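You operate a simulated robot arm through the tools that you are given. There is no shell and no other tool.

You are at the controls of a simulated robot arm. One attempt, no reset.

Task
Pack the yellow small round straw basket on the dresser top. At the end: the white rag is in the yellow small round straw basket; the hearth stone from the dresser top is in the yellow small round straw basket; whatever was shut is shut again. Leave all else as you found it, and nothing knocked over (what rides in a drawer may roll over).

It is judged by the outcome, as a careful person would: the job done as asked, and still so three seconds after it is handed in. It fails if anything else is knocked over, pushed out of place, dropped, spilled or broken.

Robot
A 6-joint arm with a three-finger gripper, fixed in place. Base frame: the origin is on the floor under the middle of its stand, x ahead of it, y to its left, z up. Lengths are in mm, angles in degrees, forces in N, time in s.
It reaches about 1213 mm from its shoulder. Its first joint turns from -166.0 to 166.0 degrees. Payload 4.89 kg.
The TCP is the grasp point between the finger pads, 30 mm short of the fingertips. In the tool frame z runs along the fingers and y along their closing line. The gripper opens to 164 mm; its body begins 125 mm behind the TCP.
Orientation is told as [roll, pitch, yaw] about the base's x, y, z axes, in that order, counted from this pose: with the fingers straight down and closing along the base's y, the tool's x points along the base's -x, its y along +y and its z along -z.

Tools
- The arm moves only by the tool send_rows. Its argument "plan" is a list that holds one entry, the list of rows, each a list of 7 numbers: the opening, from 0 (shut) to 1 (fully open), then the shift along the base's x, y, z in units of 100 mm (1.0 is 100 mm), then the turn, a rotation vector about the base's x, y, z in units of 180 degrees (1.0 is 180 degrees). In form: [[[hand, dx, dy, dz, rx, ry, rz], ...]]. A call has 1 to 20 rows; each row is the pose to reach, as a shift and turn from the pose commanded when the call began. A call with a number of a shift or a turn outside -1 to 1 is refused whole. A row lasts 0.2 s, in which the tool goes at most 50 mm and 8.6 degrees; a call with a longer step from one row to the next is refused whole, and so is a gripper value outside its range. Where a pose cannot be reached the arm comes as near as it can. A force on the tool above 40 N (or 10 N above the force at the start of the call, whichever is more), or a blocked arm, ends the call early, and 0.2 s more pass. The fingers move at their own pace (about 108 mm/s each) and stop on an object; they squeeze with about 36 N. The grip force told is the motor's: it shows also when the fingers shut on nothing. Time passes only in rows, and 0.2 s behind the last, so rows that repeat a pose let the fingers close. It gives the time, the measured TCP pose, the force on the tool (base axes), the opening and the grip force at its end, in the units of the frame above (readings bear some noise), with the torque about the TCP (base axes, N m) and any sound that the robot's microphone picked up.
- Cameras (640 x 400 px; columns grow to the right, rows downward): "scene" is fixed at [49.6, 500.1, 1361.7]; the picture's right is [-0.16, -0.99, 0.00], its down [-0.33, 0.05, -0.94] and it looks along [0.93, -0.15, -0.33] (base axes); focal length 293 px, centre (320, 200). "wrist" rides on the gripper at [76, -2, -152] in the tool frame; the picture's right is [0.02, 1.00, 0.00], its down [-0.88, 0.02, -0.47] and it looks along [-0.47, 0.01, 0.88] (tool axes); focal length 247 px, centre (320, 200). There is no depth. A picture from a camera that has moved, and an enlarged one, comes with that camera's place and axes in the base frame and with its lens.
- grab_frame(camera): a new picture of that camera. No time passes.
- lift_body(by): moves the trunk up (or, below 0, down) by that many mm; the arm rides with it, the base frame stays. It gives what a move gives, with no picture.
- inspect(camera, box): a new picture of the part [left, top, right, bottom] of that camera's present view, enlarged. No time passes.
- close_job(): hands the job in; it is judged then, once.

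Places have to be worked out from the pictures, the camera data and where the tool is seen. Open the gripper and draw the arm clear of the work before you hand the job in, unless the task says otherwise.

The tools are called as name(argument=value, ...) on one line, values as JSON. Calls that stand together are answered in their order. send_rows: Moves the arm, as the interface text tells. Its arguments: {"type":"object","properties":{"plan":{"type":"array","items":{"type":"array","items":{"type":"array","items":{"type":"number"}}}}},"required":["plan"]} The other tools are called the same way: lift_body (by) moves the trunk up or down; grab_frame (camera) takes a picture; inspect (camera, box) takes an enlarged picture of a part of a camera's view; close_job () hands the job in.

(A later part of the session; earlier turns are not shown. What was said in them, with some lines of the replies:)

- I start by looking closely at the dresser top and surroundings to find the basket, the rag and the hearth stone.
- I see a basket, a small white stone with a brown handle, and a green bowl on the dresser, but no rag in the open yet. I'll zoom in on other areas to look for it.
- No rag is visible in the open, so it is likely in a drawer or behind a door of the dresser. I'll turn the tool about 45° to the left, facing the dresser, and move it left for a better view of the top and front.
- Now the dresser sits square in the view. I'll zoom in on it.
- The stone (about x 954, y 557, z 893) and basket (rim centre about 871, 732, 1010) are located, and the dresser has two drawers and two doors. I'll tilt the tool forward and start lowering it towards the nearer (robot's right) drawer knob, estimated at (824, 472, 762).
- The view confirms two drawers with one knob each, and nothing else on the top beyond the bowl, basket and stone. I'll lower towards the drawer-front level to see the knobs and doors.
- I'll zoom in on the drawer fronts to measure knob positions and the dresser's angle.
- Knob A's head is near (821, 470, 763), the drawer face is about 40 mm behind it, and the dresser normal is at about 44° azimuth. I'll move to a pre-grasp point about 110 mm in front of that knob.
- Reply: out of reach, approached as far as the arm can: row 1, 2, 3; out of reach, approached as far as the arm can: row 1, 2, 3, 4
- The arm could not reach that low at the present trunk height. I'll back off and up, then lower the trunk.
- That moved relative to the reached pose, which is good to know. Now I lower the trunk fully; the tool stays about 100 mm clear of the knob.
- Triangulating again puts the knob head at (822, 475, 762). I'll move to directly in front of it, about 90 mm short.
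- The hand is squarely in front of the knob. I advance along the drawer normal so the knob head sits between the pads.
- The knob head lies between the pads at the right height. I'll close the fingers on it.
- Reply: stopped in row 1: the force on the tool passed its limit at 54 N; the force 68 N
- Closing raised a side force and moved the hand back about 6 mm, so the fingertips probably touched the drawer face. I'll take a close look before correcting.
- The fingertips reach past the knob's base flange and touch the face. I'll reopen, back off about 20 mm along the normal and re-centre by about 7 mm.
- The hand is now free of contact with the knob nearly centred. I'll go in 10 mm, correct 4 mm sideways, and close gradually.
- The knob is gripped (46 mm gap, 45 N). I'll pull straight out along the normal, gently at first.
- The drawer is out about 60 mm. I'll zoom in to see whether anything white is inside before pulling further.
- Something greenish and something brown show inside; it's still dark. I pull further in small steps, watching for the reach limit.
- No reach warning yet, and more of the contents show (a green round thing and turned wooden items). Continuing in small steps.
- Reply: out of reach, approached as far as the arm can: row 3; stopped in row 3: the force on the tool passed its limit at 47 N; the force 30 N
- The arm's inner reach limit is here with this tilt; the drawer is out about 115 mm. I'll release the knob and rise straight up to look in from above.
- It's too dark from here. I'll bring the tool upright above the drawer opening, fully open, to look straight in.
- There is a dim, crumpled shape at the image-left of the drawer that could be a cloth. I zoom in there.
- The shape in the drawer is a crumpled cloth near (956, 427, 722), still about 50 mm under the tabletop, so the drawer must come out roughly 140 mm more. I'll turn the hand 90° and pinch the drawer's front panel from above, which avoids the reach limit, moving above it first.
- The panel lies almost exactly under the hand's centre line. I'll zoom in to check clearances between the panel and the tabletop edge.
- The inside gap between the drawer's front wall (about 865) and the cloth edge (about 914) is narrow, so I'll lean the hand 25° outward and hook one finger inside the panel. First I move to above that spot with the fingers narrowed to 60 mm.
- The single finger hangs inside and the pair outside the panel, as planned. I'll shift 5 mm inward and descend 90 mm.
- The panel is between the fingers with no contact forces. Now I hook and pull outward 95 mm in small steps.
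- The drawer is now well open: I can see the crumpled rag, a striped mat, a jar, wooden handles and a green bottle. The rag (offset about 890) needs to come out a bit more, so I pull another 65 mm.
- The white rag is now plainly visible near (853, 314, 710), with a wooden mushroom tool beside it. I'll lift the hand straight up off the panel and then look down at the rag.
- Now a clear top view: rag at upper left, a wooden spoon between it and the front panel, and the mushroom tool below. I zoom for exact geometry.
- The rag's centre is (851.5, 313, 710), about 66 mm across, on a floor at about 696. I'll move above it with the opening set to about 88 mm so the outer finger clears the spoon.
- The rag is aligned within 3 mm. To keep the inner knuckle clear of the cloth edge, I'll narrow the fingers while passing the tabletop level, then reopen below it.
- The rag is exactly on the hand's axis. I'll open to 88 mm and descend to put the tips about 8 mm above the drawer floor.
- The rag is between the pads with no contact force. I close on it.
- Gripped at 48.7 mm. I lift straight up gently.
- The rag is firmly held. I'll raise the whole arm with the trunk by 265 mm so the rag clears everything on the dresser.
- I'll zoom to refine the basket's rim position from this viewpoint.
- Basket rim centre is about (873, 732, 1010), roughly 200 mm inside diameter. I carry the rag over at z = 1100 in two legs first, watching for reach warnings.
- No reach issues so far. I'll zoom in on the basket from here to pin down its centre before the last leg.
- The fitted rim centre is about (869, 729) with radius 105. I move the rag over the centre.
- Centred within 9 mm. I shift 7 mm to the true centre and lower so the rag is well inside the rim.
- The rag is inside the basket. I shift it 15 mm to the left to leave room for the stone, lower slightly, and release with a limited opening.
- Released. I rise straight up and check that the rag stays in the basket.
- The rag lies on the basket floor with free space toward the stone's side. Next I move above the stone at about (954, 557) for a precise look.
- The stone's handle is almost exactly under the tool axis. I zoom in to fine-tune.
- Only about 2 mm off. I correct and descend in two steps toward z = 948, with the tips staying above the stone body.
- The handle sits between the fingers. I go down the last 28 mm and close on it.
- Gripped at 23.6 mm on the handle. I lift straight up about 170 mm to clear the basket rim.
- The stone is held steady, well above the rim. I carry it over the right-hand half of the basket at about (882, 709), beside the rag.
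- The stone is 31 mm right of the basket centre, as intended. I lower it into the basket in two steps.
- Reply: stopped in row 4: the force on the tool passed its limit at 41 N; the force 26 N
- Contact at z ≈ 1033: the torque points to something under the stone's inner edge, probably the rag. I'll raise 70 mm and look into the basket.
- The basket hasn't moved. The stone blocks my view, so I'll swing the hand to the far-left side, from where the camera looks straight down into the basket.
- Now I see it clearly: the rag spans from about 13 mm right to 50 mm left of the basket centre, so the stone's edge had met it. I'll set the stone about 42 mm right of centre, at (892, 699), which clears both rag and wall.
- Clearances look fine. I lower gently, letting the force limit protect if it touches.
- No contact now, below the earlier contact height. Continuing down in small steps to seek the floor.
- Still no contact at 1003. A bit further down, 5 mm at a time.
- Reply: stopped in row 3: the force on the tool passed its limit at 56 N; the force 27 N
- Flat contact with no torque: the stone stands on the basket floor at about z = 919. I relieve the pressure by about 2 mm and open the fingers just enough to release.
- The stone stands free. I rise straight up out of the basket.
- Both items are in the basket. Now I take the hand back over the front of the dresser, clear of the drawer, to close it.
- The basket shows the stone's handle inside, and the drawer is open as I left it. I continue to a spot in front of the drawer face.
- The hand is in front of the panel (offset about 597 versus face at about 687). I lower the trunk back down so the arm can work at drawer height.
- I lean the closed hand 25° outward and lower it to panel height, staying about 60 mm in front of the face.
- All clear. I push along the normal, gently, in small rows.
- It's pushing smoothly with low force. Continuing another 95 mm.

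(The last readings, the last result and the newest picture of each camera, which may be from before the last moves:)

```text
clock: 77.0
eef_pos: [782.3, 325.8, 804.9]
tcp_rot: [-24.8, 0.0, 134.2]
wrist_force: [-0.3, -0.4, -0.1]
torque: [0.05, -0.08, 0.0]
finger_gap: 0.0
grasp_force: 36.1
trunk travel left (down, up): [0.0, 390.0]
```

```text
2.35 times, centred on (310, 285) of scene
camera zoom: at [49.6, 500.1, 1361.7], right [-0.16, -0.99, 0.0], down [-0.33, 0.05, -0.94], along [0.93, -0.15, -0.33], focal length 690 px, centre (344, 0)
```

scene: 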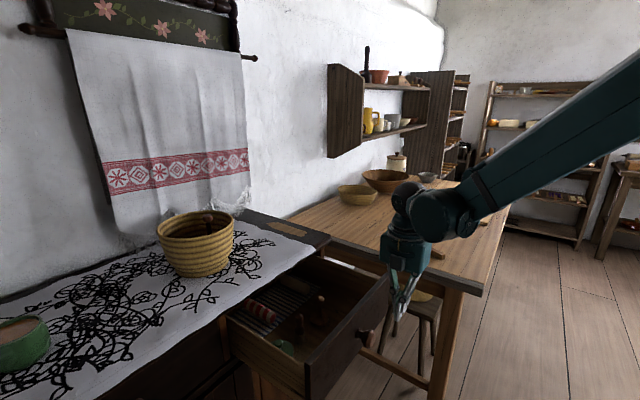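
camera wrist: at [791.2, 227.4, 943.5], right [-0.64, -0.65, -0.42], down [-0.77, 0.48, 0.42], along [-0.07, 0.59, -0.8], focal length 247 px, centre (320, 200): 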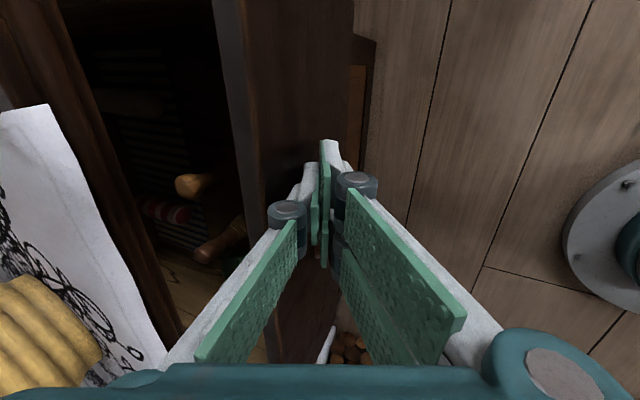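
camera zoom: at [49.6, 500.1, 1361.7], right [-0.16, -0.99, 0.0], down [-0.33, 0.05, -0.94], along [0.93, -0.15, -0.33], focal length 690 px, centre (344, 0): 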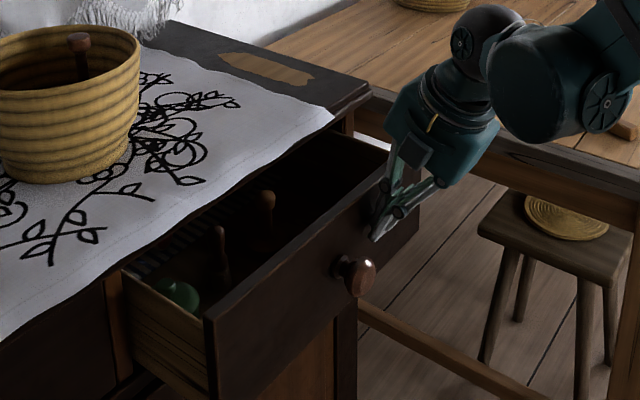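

About 130 mm remain. I push another 62 mm, still well clear of the cloth edge.

send_rows(plan=[[[0, 0.1, 0.098, 0, 0, 0, 0], [0, 0.2, 0.195, 0, 0, 0, 0], [0, 0.3, 0.293, 0, 0, 0, 0], [0, 0.4, 0.39, 0, 0, 0, 0], [0, 0.445, 0.432, 0, 0, 0, 0]]])

grab_frame(camera="wrist")

inspect(camera="scene", box=[200, 200, 420, 370])

```text
clock: 78.2
eef_pos: [826.3, 369.8, 803.4]
tcp_rot: [-24.7, 0.0, 134.3]
wrist_force: [-0.6, 0.0, 0.1]
torque: [0.0, -0.04, 0.02]
finger_gap: 0.0
grasp_force: 36.2
trunk travel left (down, up): [0.0, 390.0]
```

```text
taken
camera wrist: at [835.6, 271.4, 942.6], right [-0.64, -0.65, -0.42], down [-0.77, 0.48, 0.42], along [-0.07, 0.59, -0.8], focal length 247 px, centre (320, 200)
```

wrist: 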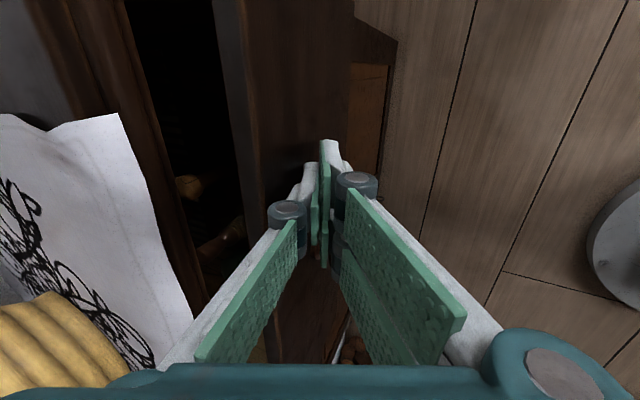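

```text
2.35 times, centred on (310, 285) of scene
camera zoom: at [49.6, 500.1, 1361.7], right [-0.16, -0.99, 0.0], down [-0.33, 0.05, -0.94], along [0.93, -0.15, -0.33], focal length 690 px, centre (344, 0)
```

zoom: 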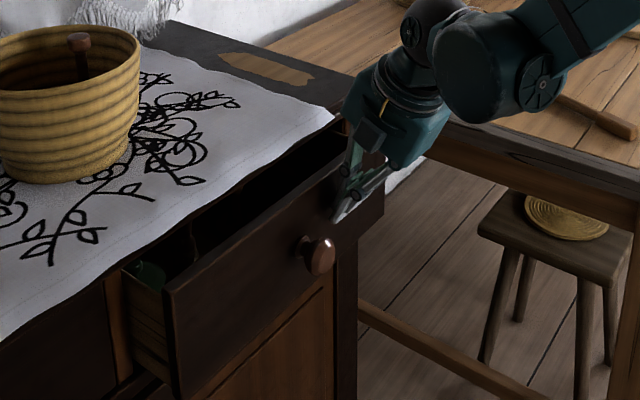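

About 67 mm remain. For the last part I'll back off, shift sideways to the knob, and push on the knob's front so the hand stays clear of the tabletop edge.

send_rows(plan=[[[0, -0.15, -0.145, 0, 0, 0, 0], [0, -0.3, -0.29, 0, 0, 0, 0], [0, -0.45, -0.435, 0, 0, 0, 0], [0, -0.63, -0.25, -0.07, 0, 0, 0], [0, -0.81, -0.06, -0.15, 0, 0, 0], [0, -0.985, 0.13, -0.22, 0, 0, 0]]])

grab_frame(camera="wrist")

inspect(camera="scene", box=[200, 200, 420, 370])

```text
clock: 79.6
eef_pos: [726.4, 382.6, 782.6]
tcp_rot: [-24.8, -0.1, 134.2]
wrist_force: [0.8, -0.6, -0.5]
torque: [0.1, 0.08, 0.05]
finger_gap: 0.1
grasp_force: 35.8
trunk travel left (down, up): [0.0, 390.0]
```

```text
taken
camera wrist: at [735.8, 283.9, 921.8], right [-0.64, -0.65, -0.42], down [-0.77, 0.48, 0.42], along [-0.07, 0.59, -0.8], focal length 247 px, centre (320, 200)
```

wrist: 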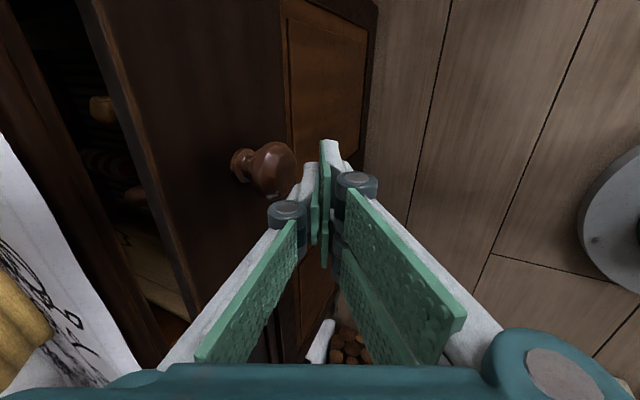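

```text
2.35 times, centred on (310, 285) of scene
camera zoom: at [49.6, 500.1, 1361.7], right [-0.16, -0.99, 0.0], down [-0.33, 0.05, -0.94], along [0.93, -0.15, -0.33], focal length 690 px, centre (344, 0)
```

zoom: 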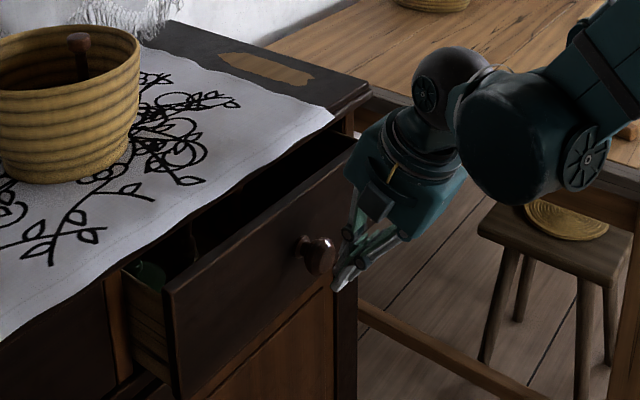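

The fingertips line up with the knob. I push it in gently, 80 mm in 10 mm rows.

send_rows(plan=[[[0, 0.072, 0.07, 0, 0, 0, 0], [0, 0.143, 0.139, 0, 0, 0, 0], [0, 0.215, 0.209, 0, 0, 0, 0], [0, 0.287, 0.279, 0, 0, 0, 0], [0, 0.358, 0.348, 0, 0, 0, 0], [0, 0.43, 0.418, 0, 0, 0, 0], [0, 0.502, 0.488, 0, 0, 0, 0], [0, 0.55, 0.535, 0, 0, 0, 0]]])

grab_frame(camera="wrist")

inspect(camera="scene", box=[200, 200, 420, 370])

```text
clock: 81.4
eef_pos: [782.5, 436.0, 782.7]
tcp_rot: [-24.6, -0.1, 134.2]
wrist_force: [0.0, 0.6, 0.1]
torque: [0.0, -0.01, 0.0]
finger_gap: 0.1
grasp_force: 36.0
trunk travel left (down, up): [0.0, 390.0]
```

```text
taken
camera wrist: at [791.2, 337.4, 920.9], right [-0.64, -0.65, -0.42], down [-0.77, 0.48, 0.42], along [-0.07, 0.59, -0.8], focal length 247 px, centre (320, 200)
```

wrist: 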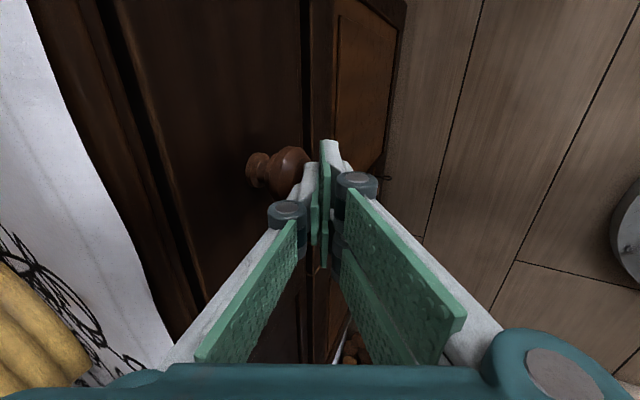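

```text
2.35 times, centred on (310, 285) of scene
camera zoom: at [49.6, 500.1, 1361.7], right [-0.16, -0.99, 0.0], down [-0.33, 0.05, -0.94], along [0.93, -0.15, -0.33], focal length 690 px, centre (344, 0)
```

zoom: 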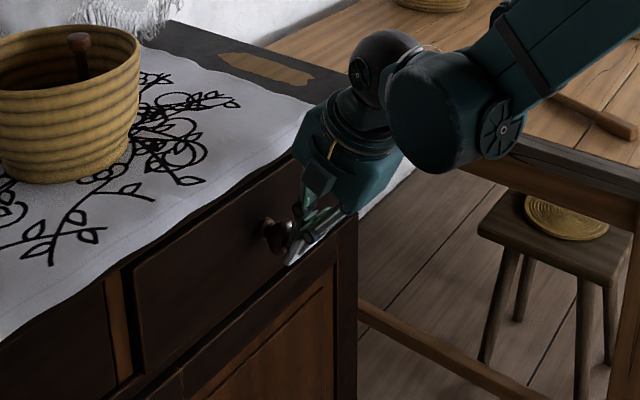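

Almost shut. I zoom in to judge the remaining gap.

inspect(camera="wrist", box=[60, 0, 360, 220])

inspect(camera="scene", box=[210, 230, 350, 400])

```text
1.82 times, centred on (210, 110) of wrist
camera zoom: at [791.2, 337.4, 920.9], right [-0.64, -0.65, -0.42], down [-0.77, 0.48, 0.42], along [-0.07, 0.59, -0.8], focal length 449 px, centre (520, 364)
```

zoom: 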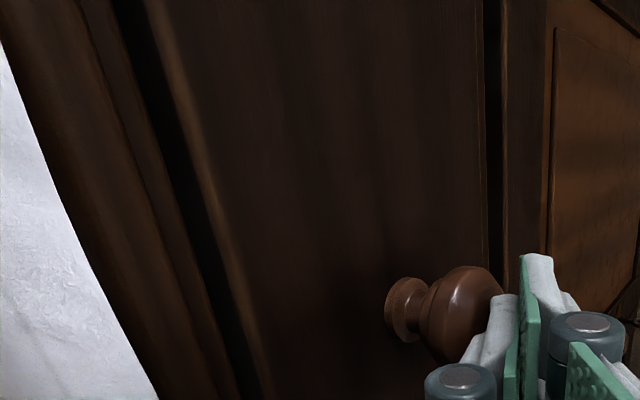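

```text
2.35 times, centred on (280, 315) of scene
camera zoom: at [49.6, 500.1, 1361.7], right [-0.16, -0.99, 0.0], down [-0.33, 0.05, -0.94], along [0.93, -0.15, -0.33], focal length 690 px, centre (414, -71)
```

zoom: 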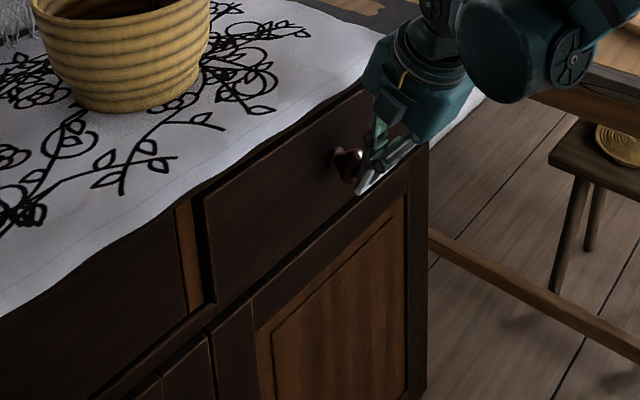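

Roughly 8 mm remain by comparison with the starting picture. I push on in 2–3 mm steps until it seats.

send_rows(plan=[[[0, 0.022, 0.021, 0, 0, 0, 0], [0, 0.043, 0.042, 0, 0, 0, 0], [0, 0.065, 0.063, 0, 0, 0, 0], [0, 0.086, 0.084, 0, 0, 0, 0], [0, 0.1, 0.098, 0, 0, 0, 0]]])

inspect(camera="wrist", box=[60, 0, 360, 220])

inspect(camera="scene", box=[210, 230, 350, 400])

```text
clock: 82.6
eef_pos: [791.7, 444.9, 782.6]
tcp_rot: [-24.6, 0.0, 134.2]
wrist_force: [-0.4, -0.4, -0.9]
torque: [-0.01, -0.04, 0.02]
finger_gap: 0.0
grasp_force: 36.3
trunk travel left (down, up): [0.0, 390.0]
```

```text
1.82 times, centred on (210, 110) of wrist
camera zoom: at [801.1, 346.8, 921.0], right [-0.64, -0.65, -0.42], down [-0.77, 0.48, 0.42], along [-0.07, 0.59, -0.8], focal length 449 px, centre (520, 364)
```

zoom: 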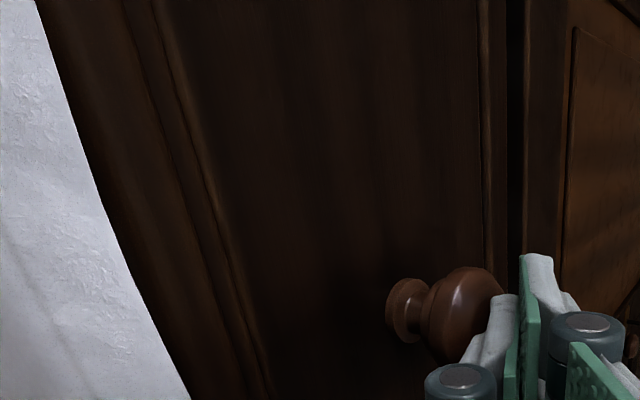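

```text
2.35 times, centred on (280, 315) of scene
camera zoom: at [49.6, 500.1, 1361.7], right [-0.16, -0.99, 0.0], down [-0.33, 0.05, -0.94], along [0.93, -0.15, -0.33], focal length 690 px, centre (414, -71)
```

zoom: 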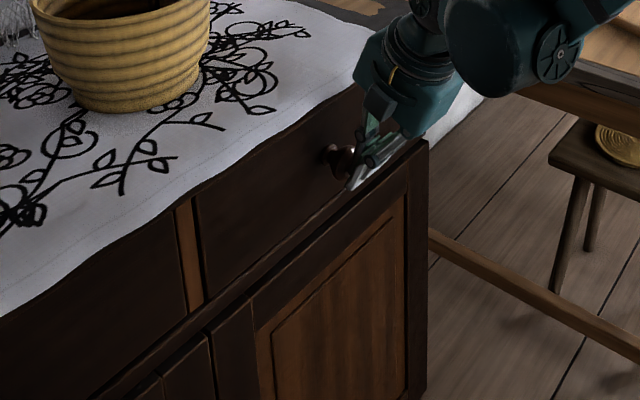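

The dark gap is gone but no resistance yet. A couple more 2 mm steps to be sure it's seated.

send_rows(plan=[[[0, 0.014, 0.014, 0, 0, 0, 0], [0, 0.029, 0.028, 0, 0, 0, 0], [0, 0.036, 0.035, 0, 0, 0, 0]]])

inspect(camera="wrist", box=[60, 0, 360, 220])

inspect(camera="scene", box=[210, 220, 350, 400])

```text
clock: 83.4
eef_pos: [795.1, 446.9, 781.7]
tcp_rot: [-24.7, 0.0, 134.1]
wrist_force: [-13.8, -10.3, -6.0]
torque: [-0.32, 0.22, 0.27]
finger_gap: 0.0
grasp_force: 36.2
trunk travel left (down, up): [0.0, 390.0]
```

```text
1.82 times, centred on (210, 110) of wrist
camera zoom: at [804.3, 349.6, 920.7], right [-0.64, -0.65, -0.42], down [-0.77, 0.48, 0.42], along [-0.07, 0.59, -0.8], focal length 449 px, centre (520, 364)
```

zoom: 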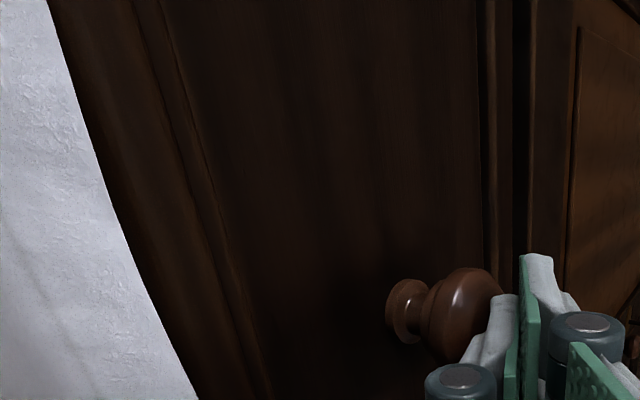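

```text
2.22 times, centred on (280, 310) of scene
camera zoom: at [49.6, 500.1, 1361.7], right [-0.16, -0.99, 0.0], down [-0.33, 0.05, -0.94], along [0.93, -0.15, -0.33], focal length 652 px, centre (409, -44)
```

zoom: 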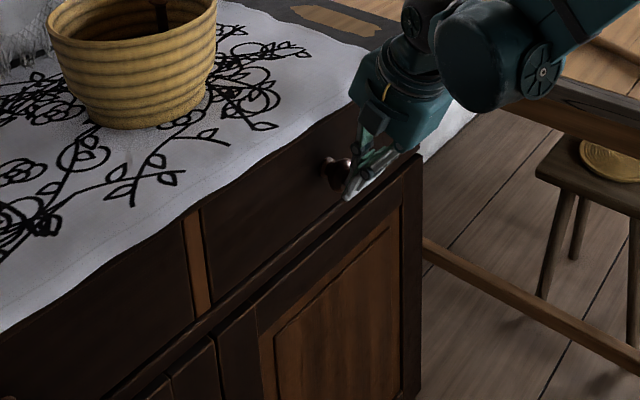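

The drawer now resists at 17 N: it's fully shut and matches the starting picture. I back straight off along the normal and open the gripper.

send_rows(plan=[[[0, -0.1, -0.1, 0, 0, 0, 0], [0, -0.25, -0.24, 0, 0, 0, 0], [0, -0.4, -0.39, 0, 0, 0, 0], [0.3, -0.55, -0.53, 0.05, 0, 0, 0], [0.6, -0.7, -0.68, 0.2, 0, 0, 0], [0.8, -0.8, -0.78, 0.4, 0, 0, 0]]])

send_rows(plan=[[[1, -0.15, -0.1, 0.3, 0, 0, 0], [1, -0.3, -0.2, 0.6, 0, 0, 0], [1, -0.5, -0.3, 1.0, 0, 0, 0]]])

grab_frame(camera="scene")

grab_frame(camera="wrist")

```text
clock: 84.8
eef_pos: [714.9, 370.2, 822.5]
tcp_rot: [-24.7, 0.0, 134.3]
wrist_force: [1.4, 0.9, -0.6]
torque: [-0.09, 0.15, 0.04]
finger_gap: 131.2
grasp_force: 0.1
trunk travel left (down, up): [0.0, 390.0]
```

```text
clock: 85.6
eef_pos: [664.7, 341.8, 920.6]
tcp_rot: [-24.6, -0.1, 134.1]
wrist_force: [2.6, 1.2, -0.8]
torque: [-0.12, 0.28, 0.09]
finger_gap: 164.1
grasp_force: 0.1
trunk travel left (down, up): [0.0, 390.0]
```

```text
taken
```

scene: 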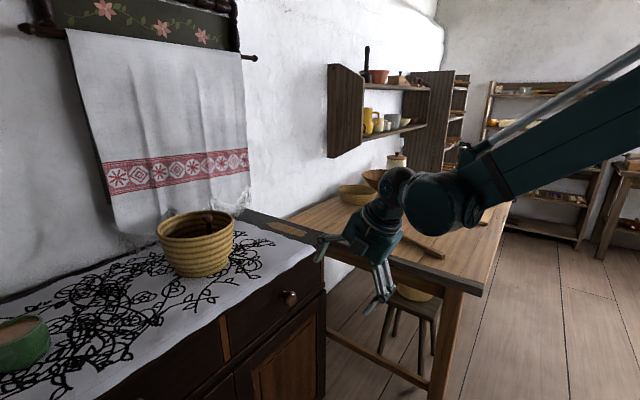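

```text
taken
camera wrist: at [674.3, 243.6, 1059.5], right [-0.64, -0.65, -0.42], down [-0.77, 0.48, 0.42], along [-0.07, 0.59, -0.8], focal length 247 px, centre (320, 200)
```

wrist: 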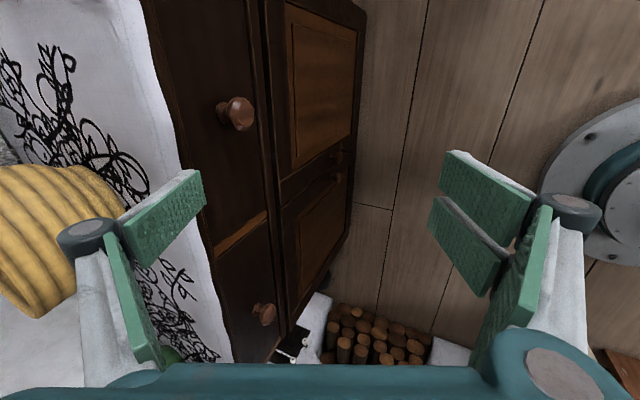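

The drawer is shut, the knobs aligned. I'll raise the arm further clear and make a final check of the drawer and basket.

send_rows(plan=[[[1, -0.1, -0.15, 0.3, -0.0242, 0.0249, 0], [1, -0.2, -0.3, 0.6, -0.0484, 0.0498, 0], [1, -0.3, -0.45, 0.9, -0.0726, 0.0747, 0], [1, -0.35, -0.6, 1.0, -0.0968, 0.0996, 0]]])

send_rows(plan=[[[1, -0.1, -0.2, 0.3, 0, 0, 0], [1, -0.2, -0.4, 0.6, 0, 0, 0], [1, -0.3, -0.6, 0.9, 0, 0, 0], [1, -0.3, -0.6, 0.9, 0, 0, 0]]])

grab_frame(camera="scene")

inspect(camera="scene", box=[210, 220, 350, 400])

inspect(camera="scene", box=[140, 180, 340, 305])

grab_frame(camera="wrist")

```text
clock: 86.6
eef_pos: [629.7, 279.8, 1022.9]
tcp_rot: [0.4, 0.0, 134.1]
wrist_force: [-0.3, 0.4, 1.3]
torque: [0.01, -0.07, -0.01]
finger_gap: 163.9
grasp_force: 0.0
trunk travel left (down, up): [0.0, 390.0]
```

```text
clock: 87.6
eef_pos: [599.9, 220.8, 1113.3]
tcp_rot: [0.3, -0.1, 134.3]
wrist_force: [-0.1, 1.2, -0.2]
torque: [-0.14, 0.09, -0.01]
finger_gap: 163.9
grasp_force: 0.2
trunk travel left (down, up): [0.0, 390.0]
```

```text
taken
```

scene: 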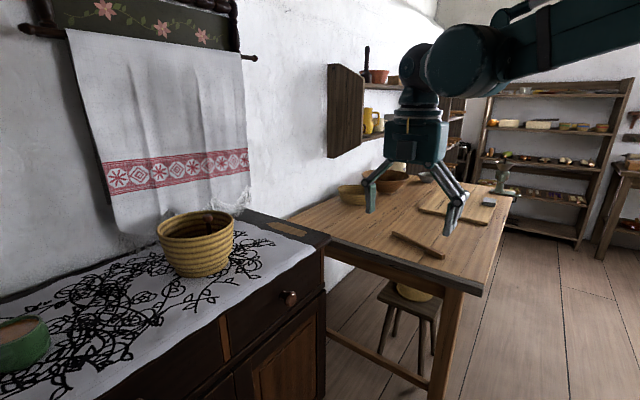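

```text
2.22 times, centred on (280, 310) of scene
camera zoom: at [49.6, 500.1, 1361.7], right [-0.16, -0.99, 0.0], down [-0.33, 0.05, -0.94], along [0.93, -0.15, -0.33], focal length 652 px, centre (409, -44)
```

zoom: 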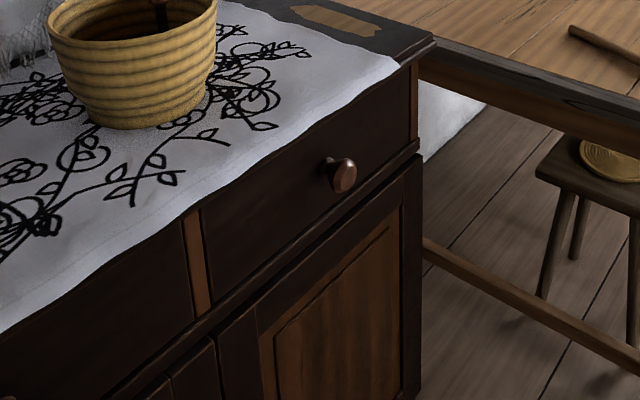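

```text
3.20 times, centred on (240, 242) of scene
camera zoom: at [49.6, 500.1, 1361.7], right [-0.16, -0.99, 0.0], down [-0.33, 0.05, -0.94], along [0.93, -0.15, -0.33], focal length 939 px, centre (576, 64)
```

zoom: 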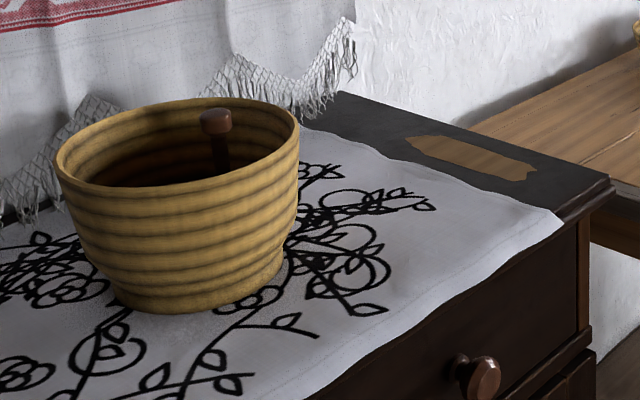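

```text
taken
camera wrist: at [656.1, 167.4, 1264.8], right [-0.7, -0.71, 0.01], down [-0.62, 0.62, 0.47], along [-0.34, 0.33, -0.88], focal length 247 px, centre (320, 200)
```

wrist: 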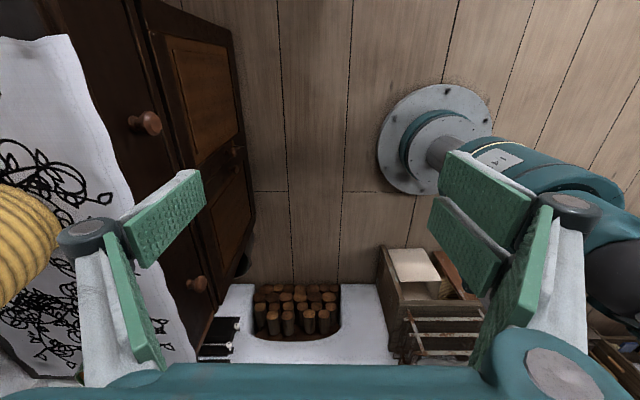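

The basket stands exactly where it was, with the stone and the rag inside. The drawer is shut just as in the first picture, the gripper is open and the arm is clear, so I hand the job in.

close_job()

```text
The job is handed in.
```

The basket is packed and handed in. The white rag and the hearth stone from the dresser top are both in the yellow straw basket, which I did not move.

- **Rag:** it was in the right-hand drawer of the dresser. I opened that drawer, took the rag out and pushed the drawer fully shut again. In the last picture it looks as it did at the start.
- **Hearth stone:** I took this to be the white stone with the brown wooden handle that stood beside the basket. It stands upright on the basket floor next to the rag, with its handle reaching about the rim.
- **A bump on the way:** the first time I lowered the stone it touched the rag, so I lifted it and set it down beside the rag instead. The basket did not shift.
- **Other things:** I saw nothing knocked over or moved on the dresser top. A few things inside the drawer may have rolled as it moved.

The gripper is open and the arm is drawn clear of the dresser.
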